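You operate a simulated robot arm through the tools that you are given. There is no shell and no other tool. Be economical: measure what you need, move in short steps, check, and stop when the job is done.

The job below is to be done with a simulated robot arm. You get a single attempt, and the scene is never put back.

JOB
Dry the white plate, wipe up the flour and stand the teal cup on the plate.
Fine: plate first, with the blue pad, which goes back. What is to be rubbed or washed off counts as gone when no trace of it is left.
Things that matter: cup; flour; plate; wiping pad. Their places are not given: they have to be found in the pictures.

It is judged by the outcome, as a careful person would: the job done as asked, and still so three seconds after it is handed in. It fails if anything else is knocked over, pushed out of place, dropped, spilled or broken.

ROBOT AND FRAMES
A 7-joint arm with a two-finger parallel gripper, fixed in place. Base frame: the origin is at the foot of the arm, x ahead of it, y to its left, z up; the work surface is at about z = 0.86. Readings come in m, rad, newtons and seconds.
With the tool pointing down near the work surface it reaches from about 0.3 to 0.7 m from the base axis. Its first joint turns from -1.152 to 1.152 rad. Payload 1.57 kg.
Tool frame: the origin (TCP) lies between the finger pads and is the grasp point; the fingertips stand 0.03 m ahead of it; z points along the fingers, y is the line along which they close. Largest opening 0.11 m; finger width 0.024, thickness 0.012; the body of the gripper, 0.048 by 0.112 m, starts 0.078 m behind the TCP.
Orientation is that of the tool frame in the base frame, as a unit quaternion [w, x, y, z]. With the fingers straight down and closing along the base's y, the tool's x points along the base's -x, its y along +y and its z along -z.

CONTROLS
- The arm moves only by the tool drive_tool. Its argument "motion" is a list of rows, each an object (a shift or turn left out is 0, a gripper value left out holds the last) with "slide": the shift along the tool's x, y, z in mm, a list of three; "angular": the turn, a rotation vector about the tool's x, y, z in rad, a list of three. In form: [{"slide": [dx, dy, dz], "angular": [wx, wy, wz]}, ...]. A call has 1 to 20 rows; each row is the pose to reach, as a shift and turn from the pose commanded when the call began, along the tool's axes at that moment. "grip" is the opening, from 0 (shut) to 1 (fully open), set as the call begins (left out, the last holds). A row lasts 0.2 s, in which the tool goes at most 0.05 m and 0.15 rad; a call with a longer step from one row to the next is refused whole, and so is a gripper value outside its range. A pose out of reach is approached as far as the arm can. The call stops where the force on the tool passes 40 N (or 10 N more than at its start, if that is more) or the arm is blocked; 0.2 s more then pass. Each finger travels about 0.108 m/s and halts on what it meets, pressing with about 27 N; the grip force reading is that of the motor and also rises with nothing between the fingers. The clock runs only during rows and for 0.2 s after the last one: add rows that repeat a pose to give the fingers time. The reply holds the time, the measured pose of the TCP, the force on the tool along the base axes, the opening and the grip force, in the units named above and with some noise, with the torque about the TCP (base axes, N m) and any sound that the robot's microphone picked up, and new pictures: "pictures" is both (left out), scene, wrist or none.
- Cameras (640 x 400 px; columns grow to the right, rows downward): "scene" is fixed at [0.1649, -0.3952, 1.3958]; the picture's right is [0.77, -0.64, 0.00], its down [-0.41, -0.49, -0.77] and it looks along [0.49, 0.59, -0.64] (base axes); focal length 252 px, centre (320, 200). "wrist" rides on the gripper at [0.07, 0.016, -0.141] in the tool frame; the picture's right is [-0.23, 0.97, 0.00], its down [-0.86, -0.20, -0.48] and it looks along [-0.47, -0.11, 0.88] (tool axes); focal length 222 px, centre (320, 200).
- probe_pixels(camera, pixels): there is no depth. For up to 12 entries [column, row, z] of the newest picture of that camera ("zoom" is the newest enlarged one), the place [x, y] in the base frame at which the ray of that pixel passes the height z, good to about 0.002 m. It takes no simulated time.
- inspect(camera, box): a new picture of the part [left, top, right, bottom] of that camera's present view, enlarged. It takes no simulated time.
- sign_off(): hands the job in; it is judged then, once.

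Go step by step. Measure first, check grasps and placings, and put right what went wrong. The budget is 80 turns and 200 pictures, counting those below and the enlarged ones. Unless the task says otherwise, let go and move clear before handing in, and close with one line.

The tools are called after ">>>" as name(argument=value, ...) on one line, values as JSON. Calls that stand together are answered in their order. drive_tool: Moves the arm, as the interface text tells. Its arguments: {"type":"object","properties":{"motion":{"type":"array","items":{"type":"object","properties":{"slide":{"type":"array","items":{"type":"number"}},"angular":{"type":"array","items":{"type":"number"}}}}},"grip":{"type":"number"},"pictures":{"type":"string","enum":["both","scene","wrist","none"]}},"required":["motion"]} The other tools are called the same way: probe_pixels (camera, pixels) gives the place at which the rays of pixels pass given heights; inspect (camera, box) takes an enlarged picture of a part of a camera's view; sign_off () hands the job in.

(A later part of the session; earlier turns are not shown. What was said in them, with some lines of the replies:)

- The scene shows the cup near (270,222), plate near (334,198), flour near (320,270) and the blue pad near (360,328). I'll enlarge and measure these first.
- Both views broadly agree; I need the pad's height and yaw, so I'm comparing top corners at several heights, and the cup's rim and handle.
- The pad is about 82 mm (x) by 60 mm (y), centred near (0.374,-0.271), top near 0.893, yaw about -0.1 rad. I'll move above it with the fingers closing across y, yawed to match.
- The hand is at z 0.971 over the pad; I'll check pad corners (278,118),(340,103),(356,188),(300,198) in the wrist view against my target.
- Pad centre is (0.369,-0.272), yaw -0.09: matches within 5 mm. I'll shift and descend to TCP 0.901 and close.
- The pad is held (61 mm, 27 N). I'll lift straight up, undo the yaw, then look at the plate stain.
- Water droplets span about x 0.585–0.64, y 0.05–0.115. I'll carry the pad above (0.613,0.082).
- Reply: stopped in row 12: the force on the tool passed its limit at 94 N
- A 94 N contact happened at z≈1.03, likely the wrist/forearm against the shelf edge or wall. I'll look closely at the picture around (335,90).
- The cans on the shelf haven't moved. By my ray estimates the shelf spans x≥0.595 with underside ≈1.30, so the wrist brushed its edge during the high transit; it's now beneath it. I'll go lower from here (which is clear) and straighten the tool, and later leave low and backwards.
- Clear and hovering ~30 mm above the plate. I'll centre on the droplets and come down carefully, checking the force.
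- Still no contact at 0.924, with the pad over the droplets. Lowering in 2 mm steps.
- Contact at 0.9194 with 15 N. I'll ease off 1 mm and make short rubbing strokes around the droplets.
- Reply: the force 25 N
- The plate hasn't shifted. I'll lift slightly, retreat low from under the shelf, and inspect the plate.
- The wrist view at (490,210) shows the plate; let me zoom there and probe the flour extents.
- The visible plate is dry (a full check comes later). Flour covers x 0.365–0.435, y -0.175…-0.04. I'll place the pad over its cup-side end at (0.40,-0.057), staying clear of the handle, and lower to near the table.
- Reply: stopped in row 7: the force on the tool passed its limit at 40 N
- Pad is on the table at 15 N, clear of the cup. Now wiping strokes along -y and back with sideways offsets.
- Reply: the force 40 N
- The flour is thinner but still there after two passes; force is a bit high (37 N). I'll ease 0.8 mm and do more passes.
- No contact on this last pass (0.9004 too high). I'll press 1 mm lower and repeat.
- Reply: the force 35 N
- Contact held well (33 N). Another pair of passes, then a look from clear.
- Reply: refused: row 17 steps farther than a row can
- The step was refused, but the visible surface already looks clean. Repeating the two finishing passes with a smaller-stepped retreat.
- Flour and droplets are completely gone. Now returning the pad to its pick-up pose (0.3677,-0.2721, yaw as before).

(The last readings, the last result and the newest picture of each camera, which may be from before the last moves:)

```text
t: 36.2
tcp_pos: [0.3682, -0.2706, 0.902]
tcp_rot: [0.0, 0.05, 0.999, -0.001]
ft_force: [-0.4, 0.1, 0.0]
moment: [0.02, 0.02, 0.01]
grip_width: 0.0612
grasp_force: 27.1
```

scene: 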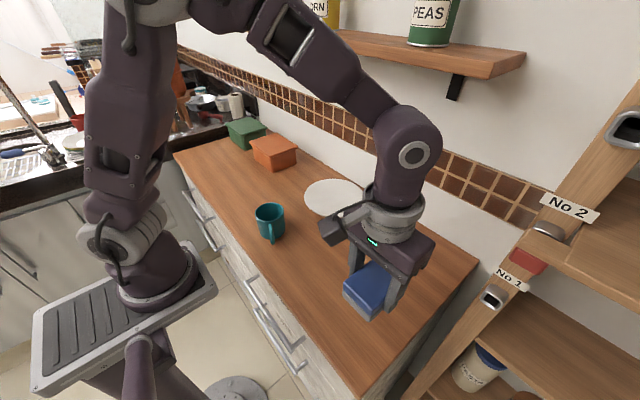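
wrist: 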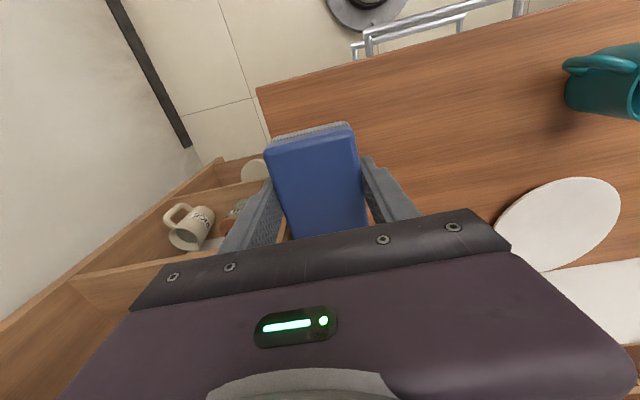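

It is at 0.902 with no contact; 2 mm lower, then release.

>>> drive_tool(motion=[{"slide": [0, -1, 1.5]}, {"slide": [0, -1, 2.6]}, {"slide": [0, -1, 2.6]}], pictures="none")

>>> drive_tool(motion=[{"slide": [0, 0, 0]}, {"slide": [0, 0, 0]}, {"slide": [0, 0, 0]}, {"slide": [0, 0, 0]}], grip=1, pictures="none")

>>> drive_tool(motion=[{"slide": [0, 0, -30]}, {"slide": [0, 0, -70]}, {"slide": [0, 0, -110], "angular": [0, 0, -0.05]}, {"slide": [0, 0, -150], "angular": [0, 0, -0.1]}, {"slide": [0, 0, -150], "angular": [0, 0, -0.1]}], grip=1)

>>> inspect(camera="scene", box=[320, 270, 410, 370])

>>> inspect(camera="scene", box=[235, 190, 305, 250])

```text
t: 37.0
tcp_pos: [0.3682, -0.2715, 0.8993]
tcp_rot: [0.0, 0.05, 0.999, -0.001]
ft_force: [-1.6, 2.2, 10.9]
moment: [0.28, -0.03, 0.05]
grip_width: 0.0609
grasp_force: 27.7
```

```text
t: 38.0
tcp_pos: [0.367, -0.2718, 0.899]
tcp_rot: [0.0, 0.05, 0.999, -0.001]
ft_force: [-0.2, -0.4, -0.2]
moment: [0.01, 0.01, -0.02]
grip_width: 0.1102
grasp_force: 0.0
```

```text
t: 39.2
tcp_pos: [0.3694, -0.2707, 1.0494]
tcp_rot: [0.0, 0.0, 1.0, -0.001]
ft_force: [-0.2, 0.9, 0.7]
moment: [0.01, 0.01, -0.02]
grip_width: 0.1099
grasp_force: 0.1
```

scene: 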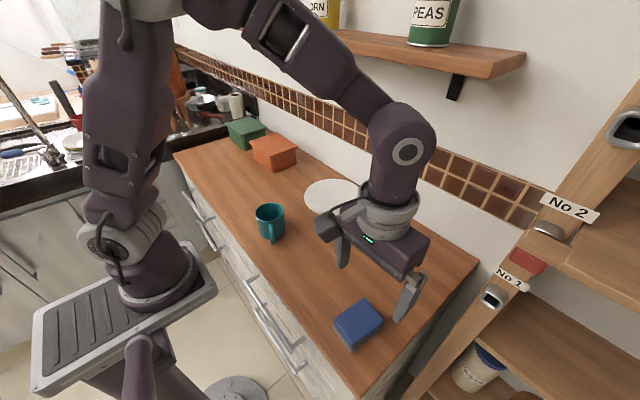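
wrist: 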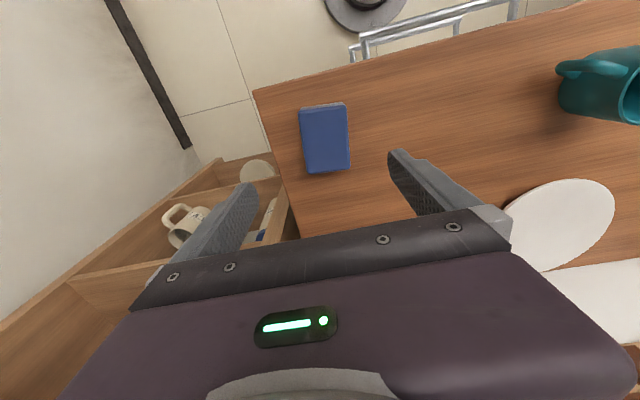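

```text
4.00 times, centred on (365, 320) of scene
```

zoom: 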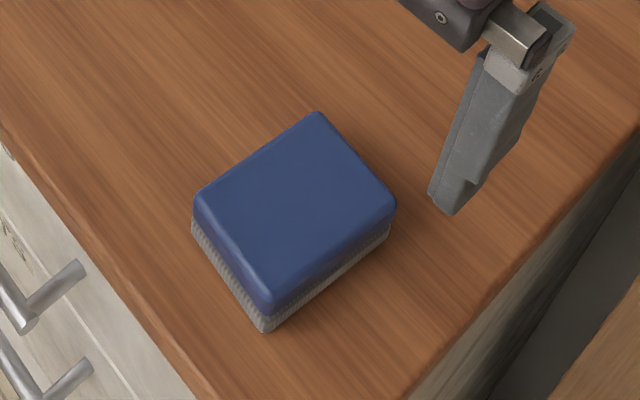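

```text
6.67 times, centred on (270, 220) of scene
```

zoom: 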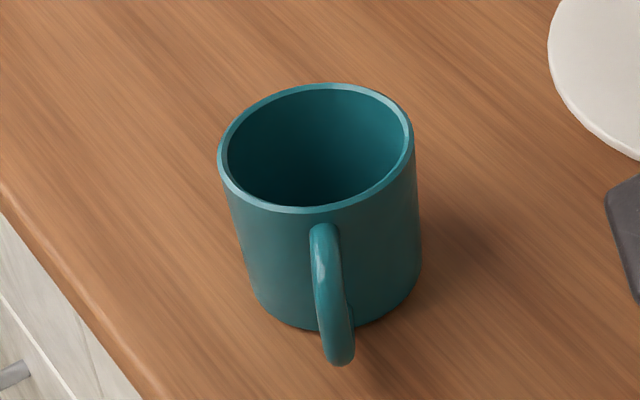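

The pad is back with about 1–3 px difference from the start; I'll measure that, and the cup geometry.

>>> probe_pixels(camera="scene", pixels=[[333.25, 321, 0.893], [364.5, 298, 0.893], [384.25, 321.25, 0.893], [351.25, 350, 0.893], [351.25, 352.5, 0.86], [334.6, 324, 0.893], [364.6, 300.9, 0.893], [385.9, 322.5, 0.893], [354.4, 356.4, 0.86]])

>>> probe_pixels(camera="scene", pixels=[[254.7, 213, 0.95], [284.2, 210, 0.95], [269.5, 202.5, 0.95], [269.5, 221, 0.95], [260, 235, 0.86], [270, 239, 0.86], [283, 231.5, 0.86], [272.5, 243.5, 0.88], [268.5, 225, 0.94], [272.5, 243.5, 0.89]])

>>> probe_pixels(camera="wrist", pixels=[[299, 111, 0.893], [345, 103, 0.893], [349, 167, 0.893], [306, 174, 0.893]])

```text
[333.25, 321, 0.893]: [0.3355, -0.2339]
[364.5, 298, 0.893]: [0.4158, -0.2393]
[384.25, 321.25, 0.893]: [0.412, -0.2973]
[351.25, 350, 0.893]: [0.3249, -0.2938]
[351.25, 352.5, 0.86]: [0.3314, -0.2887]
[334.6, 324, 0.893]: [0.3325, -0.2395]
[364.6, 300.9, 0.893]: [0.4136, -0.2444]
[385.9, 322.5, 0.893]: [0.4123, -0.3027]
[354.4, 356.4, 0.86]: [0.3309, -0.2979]
```

```text
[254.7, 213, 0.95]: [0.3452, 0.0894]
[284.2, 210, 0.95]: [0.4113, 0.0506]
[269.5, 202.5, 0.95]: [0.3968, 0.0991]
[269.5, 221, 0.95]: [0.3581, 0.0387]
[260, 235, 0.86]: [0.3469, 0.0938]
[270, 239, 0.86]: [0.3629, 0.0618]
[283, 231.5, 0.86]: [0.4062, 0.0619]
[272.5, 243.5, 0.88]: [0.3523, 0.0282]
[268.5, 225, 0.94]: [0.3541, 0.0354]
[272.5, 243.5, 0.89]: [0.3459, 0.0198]
```

```text
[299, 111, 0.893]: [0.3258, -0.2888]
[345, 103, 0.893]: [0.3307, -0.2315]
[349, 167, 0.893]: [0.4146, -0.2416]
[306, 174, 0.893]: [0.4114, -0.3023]
```

Pad is within ~5 mm of its original spot: good. The cup (≈0.378,0.069) has its handle toward (-x,-y), so I'll approach above it with the tool turned -1.0 rad so the fingers close perpendicular to the handle.

>>> drive_tool(motion=[{"slide": [-1, 38, -8], "angular": [0, 0, -0.11]}, {"slide": [-2, 76, -16], "angular": [0, 0, -0.22]}, {"slide": [-3, 114, -24], "angular": [0, 0, -0.33]}, {"slide": [-4, 152, -32], "angular": [0, 0, -0.44]}, {"slide": [-5, 190, -40], "angular": [0, 0, -0.55]}, {"slide": [-6, 228, -48], "angular": [0, 0, -0.66]}, {"slide": [-7, 266, -50], "angular": [0, 0, -0.77]}, {"slide": [-8, 304, -50], "angular": [0, 0, -0.88]}, {"slide": [-9, 340, -50], "angular": [0, 0, -1.0]}, {"slide": [-9, 340, -50], "angular": [0, 0, -1.0]}], grip=1)

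>>> inspect(camera="wrist", box=[220, 60, 440, 260])

```text
t: 41.5
tcp_pos: [0.3761, 0.0694, 1.0995]
tcp_rot: [0.0, -0.481, 0.877, -0.001]
ft_force: [0.1, -0.3, 0.2]
moment: [0.01, -0.01, 0.02]
grip_width: 0.1102
grasp_force: 0.1
```

scene: 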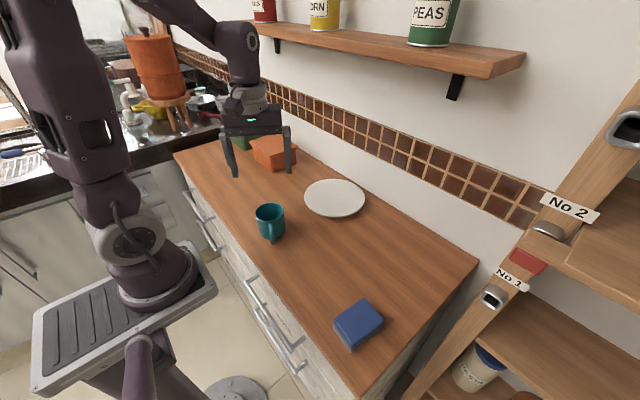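
wrist: 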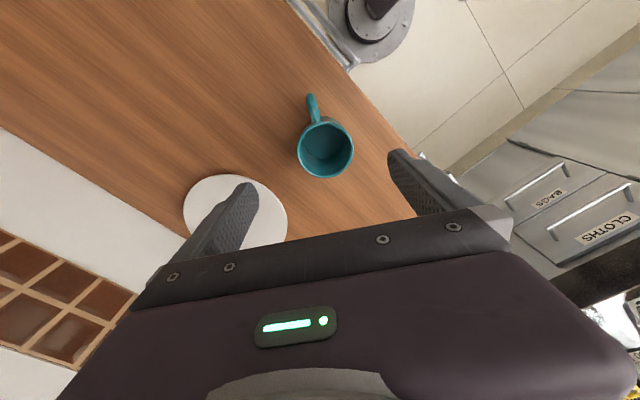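

```text
2.00 times, centred on (330, 160) of wrist
```

zoom: 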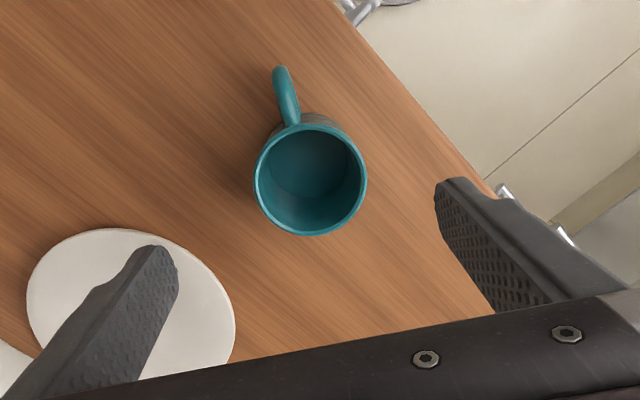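

The wrist view shows rim centre near (325.5,149.5) and handle tip (310.5,94). Triangulating rim height against the scene view.

>>> probe_pixels(camera="wrist", pixels=[[297.5, 147.5, 0.94], [354, 150, 0.94], [325, 121, 0.94], [322.5, 178, 0.94], [297.5, 147.5, 0.96], [354, 150, 0.96], [325, 121, 0.96], [322.5, 178, 0.96], [310.5, 94, 0.91], [310.5, 94, 0.93]])

>>> probe_pixels(camera="scene", pixels=[[254.7, 213, 0.94], [284.2, 210, 0.94], [269.5, 202.5, 0.94], [269.5, 222, 0.94], [254.7, 213, 0.96], [284.2, 210, 0.96], [269.5, 202.5, 0.96], [269.5, 222, 0.96]])

```text
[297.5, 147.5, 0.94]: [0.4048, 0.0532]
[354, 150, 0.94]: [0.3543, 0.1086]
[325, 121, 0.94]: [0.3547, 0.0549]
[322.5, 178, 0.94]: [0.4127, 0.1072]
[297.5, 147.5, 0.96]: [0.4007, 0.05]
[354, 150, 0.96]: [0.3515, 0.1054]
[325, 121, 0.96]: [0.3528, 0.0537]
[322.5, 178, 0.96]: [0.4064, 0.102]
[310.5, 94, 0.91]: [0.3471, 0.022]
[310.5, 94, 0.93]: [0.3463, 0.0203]
```

```text
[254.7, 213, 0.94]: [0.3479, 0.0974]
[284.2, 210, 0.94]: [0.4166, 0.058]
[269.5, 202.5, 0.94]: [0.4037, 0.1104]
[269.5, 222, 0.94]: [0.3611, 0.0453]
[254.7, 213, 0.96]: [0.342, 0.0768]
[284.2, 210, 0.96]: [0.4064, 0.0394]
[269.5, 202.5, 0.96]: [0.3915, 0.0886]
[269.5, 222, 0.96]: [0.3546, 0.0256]
```

Rim height ≈0.938, centre (0.382,0.0805), diameter ≈75 mm. Descending partway first to check alignment.

>>> drive_tool(motion=[{"slide": [-6, 1, 35]}, {"slide": [-12.5, 1, 70]}, {"slide": [-12.5, 1, 105]}, {"slide": [-12.5, 1, 120]}, {"slide": [-12.5, 1, 120]}])

>>> inspect(camera="scene", box=[220, 140, 330, 250])

```text
t: 42.6
tcp_pos: [0.3838, 0.0792, 0.9782]
tcp_rot: [-0.001, -0.48, 0.877, -0.001]
ft_force: [-0.2, 0.2, -0.6]
moment: [0.0, -0.03, 0.02]
grip_width: 0.11
grasp_force: 0.1
```

scene: 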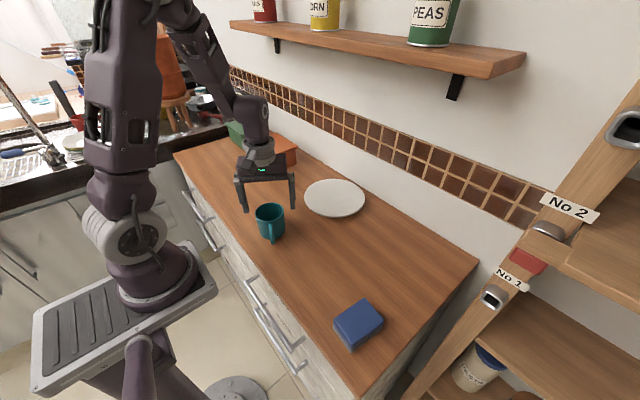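
wrist: 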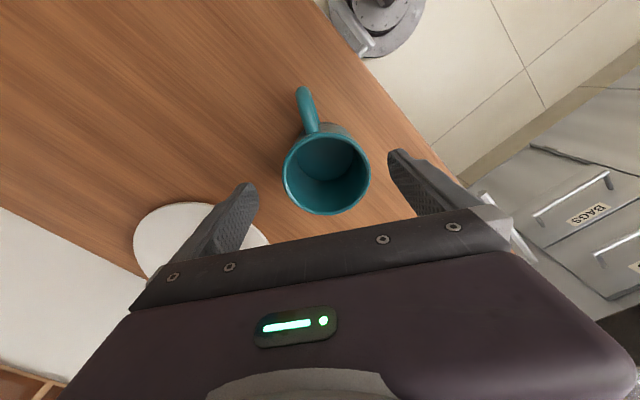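

```text
3.64 times, centred on (275, 195) of scene
```

zoom: 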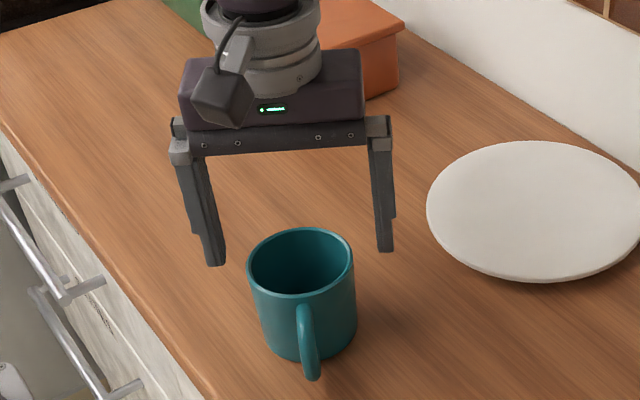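

Looks aligned between the fingers; a quick probe of the rim centre (327,173) to confirm.

>>> probe_pixels(camera="wrist", pixels=[[284, 171, 0.938], [370, 173, 0.938], [326, 134, 0.938], [327, 215, 0.938]])

```text
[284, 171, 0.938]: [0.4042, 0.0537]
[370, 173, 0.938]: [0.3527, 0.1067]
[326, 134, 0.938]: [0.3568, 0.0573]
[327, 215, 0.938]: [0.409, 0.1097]
```

Within 4 mm; correcting and descending to TCP 0.905, then closing.

>>> drive_tool(motion=[{"slide": [-1, 3.5, 10]}, {"slide": [-1, 3.5, 35]}, {"slide": [-1, 3.5, 60]}, {"slide": [-1, 3.5, 73]}, {"slide": [-1, 3.5, 73]}], pictures="none")

>>> drive_tool(motion=[{"slide": [0, 0, 0]}, {"slide": [0, 0, 0]}, {"slide": [0, 0, 0]}, {"slide": [0, 0, 0]}], grip=0)

>>> inspect(camera="scene", box=[220, 140, 330, 250])

```text
t: 43.9
tcp_pos: [0.3807, 0.0811, 0.9062]
tcp_rot: [0.0, -0.479, 0.878, -0.001]
ft_force: [0.2, -0.2, 0.7]
moment: [0.02, -0.01, 0.02]
grip_width: 0.1102
grasp_force: 0.1
```

```text
t: 44.9
tcp_pos: [0.382, 0.0808, 0.9047]
tcp_rot: [0.0, -0.479, 0.878, -0.001]
ft_force: [0.2, -0.4, 0.4]
moment: [0.03, 0.04, 0.02]
grip_width: 0.0799
grasp_force: 27.2
```

scene: 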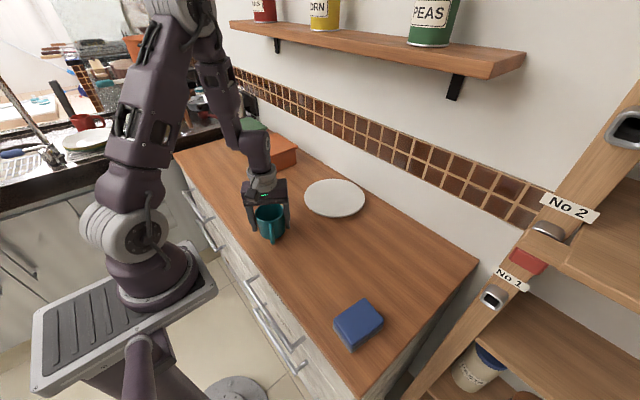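
wrist: 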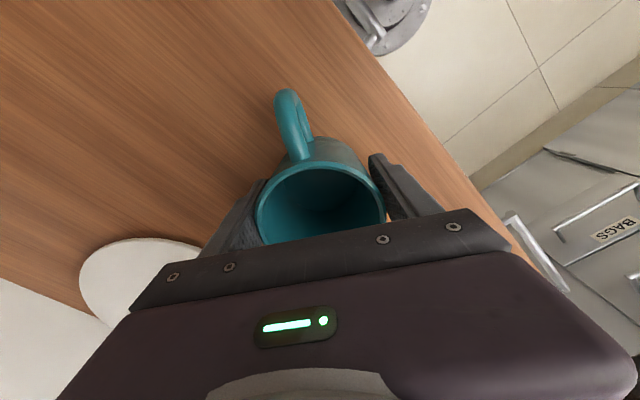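

```text
3.64 times, centred on (275, 195) of scene
```

zoom: 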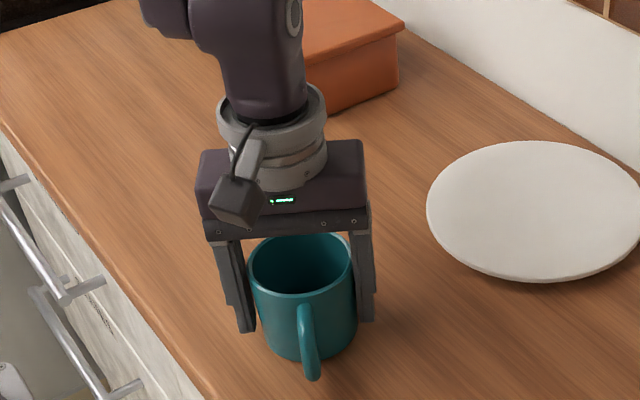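

The cup is held (80 mm, 27 N). Lift 60 mm straight up, and measure the plate centre at z 0.88.

>>> drive_tool(motion=[{"slide": [0, 0, -15]}, {"slide": [0, 0, -35]}, {"slide": [0, 0, -60]}, {"slide": [0, 0, -60]}], pictures="scene")

>>> inspect(camera="scene", box=[230, 140, 380, 250])

>>> probe_pixels(camera="scene", pixels=[[304, 197, 0.878], [365, 197, 0.878], [334, 179.5, 0.878], [334, 215.5, 0.878], [314, 185, 0.878], [354, 212, 0.878], [355, 184, 0.878], [313, 209, 0.878]])

```text
t: 45.9
tcp_pos: [0.3808, 0.083, 0.9657]
tcp_rot: [0.0, -0.48, 0.877, -0.002]
ft_force: [-0.1, 0.5, -2.2]
moment: [0.03, 0.0, 0.01]
grip_width: 0.0799
grasp_force: 27.1
```

scene: 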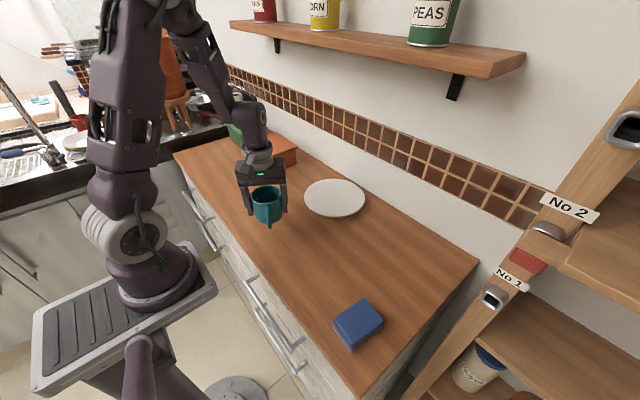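

```text
3.64 times, centred on (305, 195) of scene
```

zoom: 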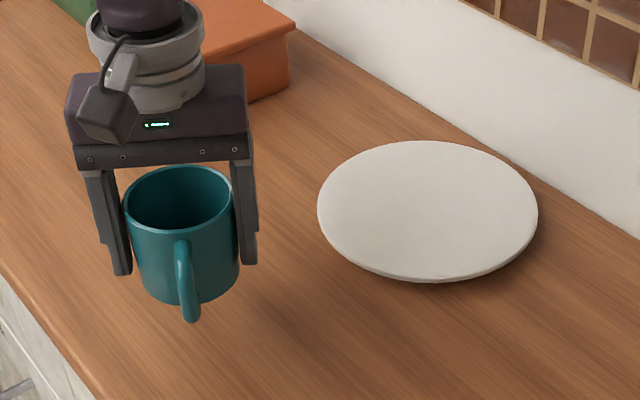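

```text
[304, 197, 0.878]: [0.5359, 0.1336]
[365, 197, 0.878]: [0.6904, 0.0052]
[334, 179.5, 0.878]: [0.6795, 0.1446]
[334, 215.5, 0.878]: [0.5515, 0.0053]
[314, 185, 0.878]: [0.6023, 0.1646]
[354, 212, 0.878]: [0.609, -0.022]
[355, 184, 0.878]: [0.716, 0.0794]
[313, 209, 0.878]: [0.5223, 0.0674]
```

The lift is good. Plate centre is about (0.609,0.071), so I'll carry the cup there low (TCP 0.966) to stay under the shelf.

>>> drive_tool(motion=[{"slide": [-14, -25, 0]}, {"slide": [-28, -50, 0]}, {"slide": [-42, -75, 0]}, {"slide": [-56, -100, 0]}, {"slide": [-70, -125, 0]}, {"slide": [-84, -150, 0]}, {"slide": [-98, -175, 0]}, {"slide": [-112, -199, 0]}, {"slide": [-112, -199, 0]}])

>>> inspect(camera="scene", box=[280, 120, 400, 230])

```text
t: 47.9
tcp_pos: [0.6094, 0.068, 0.9665]
tcp_rot: [0.0, -0.48, 0.877, -0.001]
ft_force: [-0.3, 0.4, -1.8]
moment: [0.03, -0.02, 0.0]
grip_width: 0.0797
grasp_force: 27.4
```

scene: 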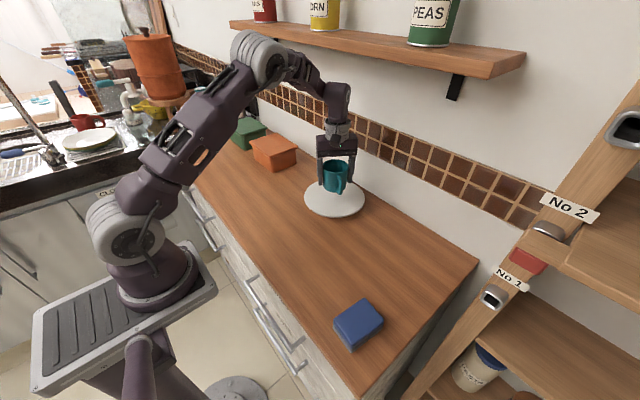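
wrist: 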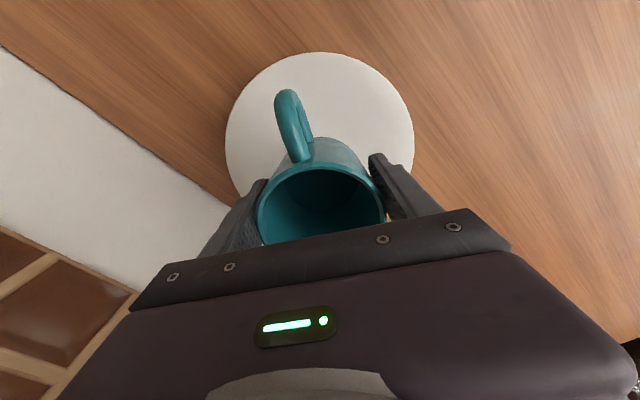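

```text
3.64 times, centred on (340, 175) of scene
```

zoom: 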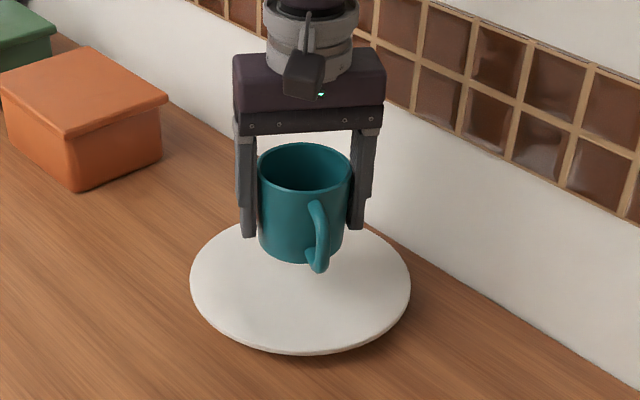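

The cup is centred above the plate. Expected touchdown is at TCP ≈0.925; lowering to 0.929 first.

>>> drive_tool(motion=[{"slide": [0, 0, 12]}, {"slide": [0, 0, 24]}, {"slide": [0, 0, 32]}, {"slide": [0, 0, 37]}, {"slide": [0, 0, 37]}], pictures="none")

>>> inspect(camera="scene", box=[300, 150, 380, 220])

```text
t: 49.0
tcp_pos: [0.6107, 0.0688, 0.9284]
tcp_rot: [-0.001, -0.479, 0.878, -0.001]
ft_force: [-0.1, -0.2, -2.0]
moment: [0.05, 0.01, 0.02]
grip_width: 0.0797
grasp_force: 27.0
```

```text
5.71 times, centred on (340, 185) of scene
```

zoom: 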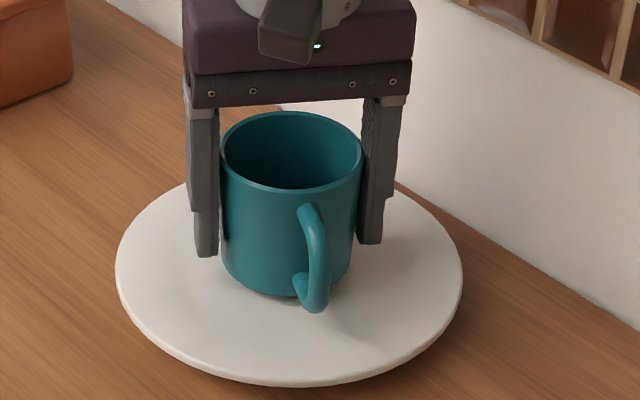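

Not yet touching; lowering the last few millimetres.

>>> drive_tool(motion=[{"slide": [0, 0, 1]}, {"slide": [0, 0, 2]}, {"slide": [0, 0, 3]}, {"slide": [0, 0, 3]}], pictures="none")

```text
t: 50.0
tcp_pos: [0.6085, 0.0688, 0.9253]
tcp_rot: [0.0, -0.48, 0.878, 0.0]
ft_force: [-2.2, -0.4, 8.3]
moment: [-0.16, -0.12, -0.01]
grip_width: 0.0795
grasp_force: 26.7
```

Touchdown at 8 N. Releasing, then rising to only z≈1.0 (clear of rim, below shelf) before retreating.

>>> drive_tool(motion=[{"slide": [0, 0, 0]}, {"slide": [0, 0, 0]}, {"slide": [0, 0, 0]}, {"slide": [0, 0, 0]}], grip=1, pictures="scene")

>>> inspect(camera="scene", box=[300, 150, 380, 220])

```text
t: 51.0
tcp_pos: [0.6101, 0.0685, 0.9258]
tcp_rot: [-0.001, -0.48, 0.877, -0.002]
ft_force: [0.4, 0.2, 0.1]
moment: [0.02, 0.01, 0.01]
grip_width: 0.1099
grasp_force: 0.1
```

scene: 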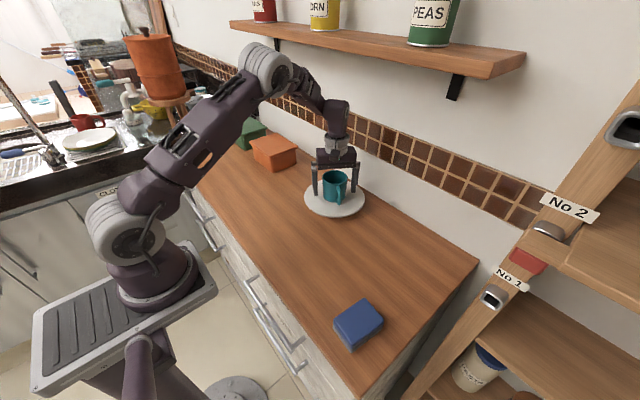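

```text
5.71 times, centred on (340, 185) of scene
```

zoom: 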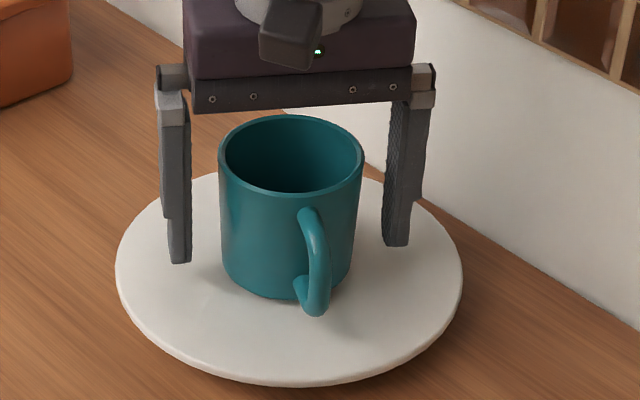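

The cup stands on the plate, fingers are clear on both sides. Rising and retreating.

>>> drive_tool(motion=[{"slide": [0, 0, -20]}, {"slide": [0, 0, -45]}, {"slide": [0, 0, -65]}, {"slide": [0, 0, -77]}, {"slide": [0, 0, -77]}, {"slide": [16, 25, -77]}, {"slide": [34, 53, -77]}, {"slide": [54, 84, -77]}, {"slide": [75, 118, -77]}, {"slide": [96, 151, -90]}, {"slide": [110, 173, -120]}, {"slide": [110, 173, -160]}, {"slide": [110, 173, -200]}, {"slide": [110, 173, -200]}])

>>> inspect(camera="scene", box=[230, 140, 400, 310])

>>> inspect(camera="scene", box=[290, 155, 380, 230])

```text
t: 54.0
tcp_pos: [0.4048, 0.0706, 1.1271]
tcp_rot: [0.0, -0.48, 0.878, -0.002]
ft_force: [-0.2, -0.1, 0.7]
moment: [-0.03, 0.0, 0.01]
grip_width: 0.1101
grasp_force: 0.1
```

scene: 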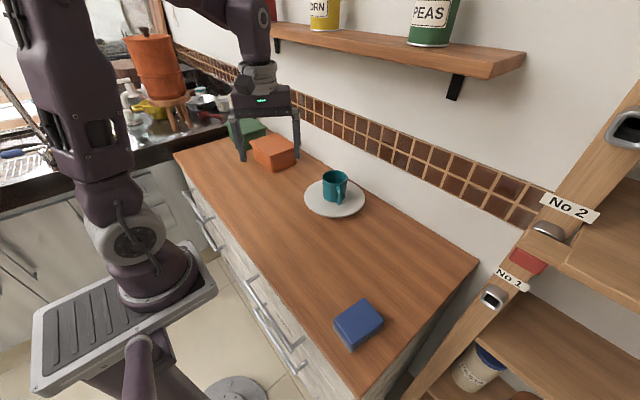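
wrist: 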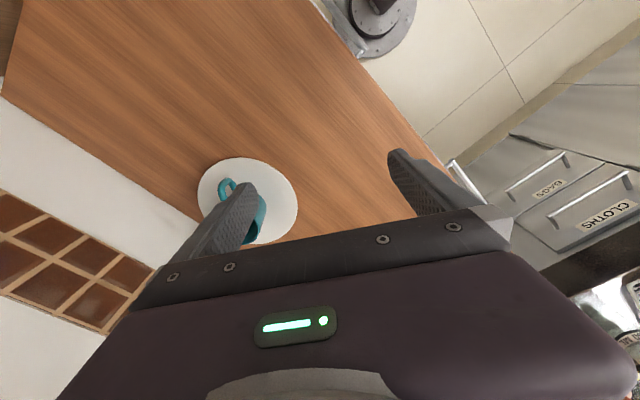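

```text
2.35 times, centred on (315, 225) of scene
```

zoom: 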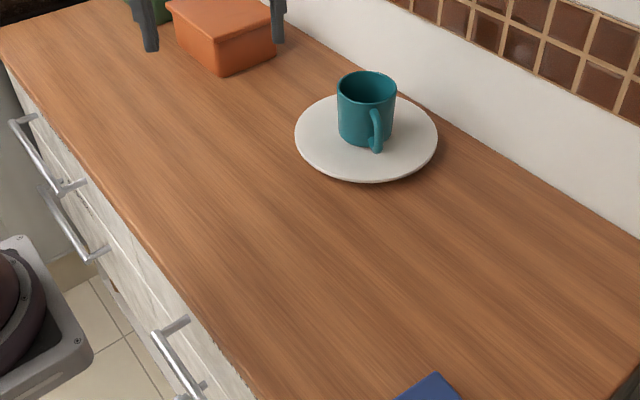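

```text
5.33 times, centred on (335, 192) of scene
```

zoom: 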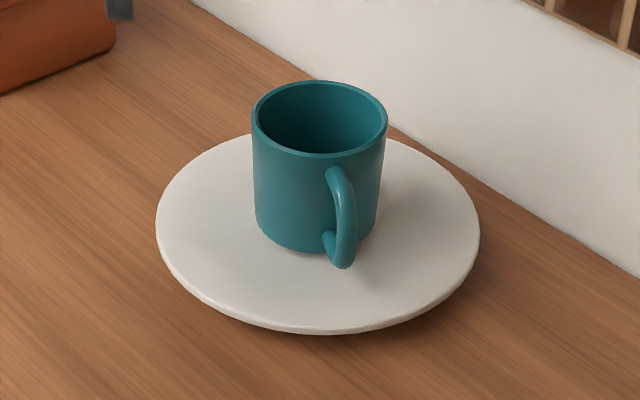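

The plate is dry and unmoved, the flour is gone, the pad is back in its place, and the cup stands upright on the plate with the arm clear. Handing in.

>>> sign_off()

```text
The job is handed in.
```

The job is done and handed in: I dried the plate first with the blue pad, then wiped up the flour, put the pad back within about 5 mm of where it was, and stood the teal cup on the plate. On the first move to the plate the arm hit something, probably the shelf edge (94 N), but the cans on the shelf stayed where they were.
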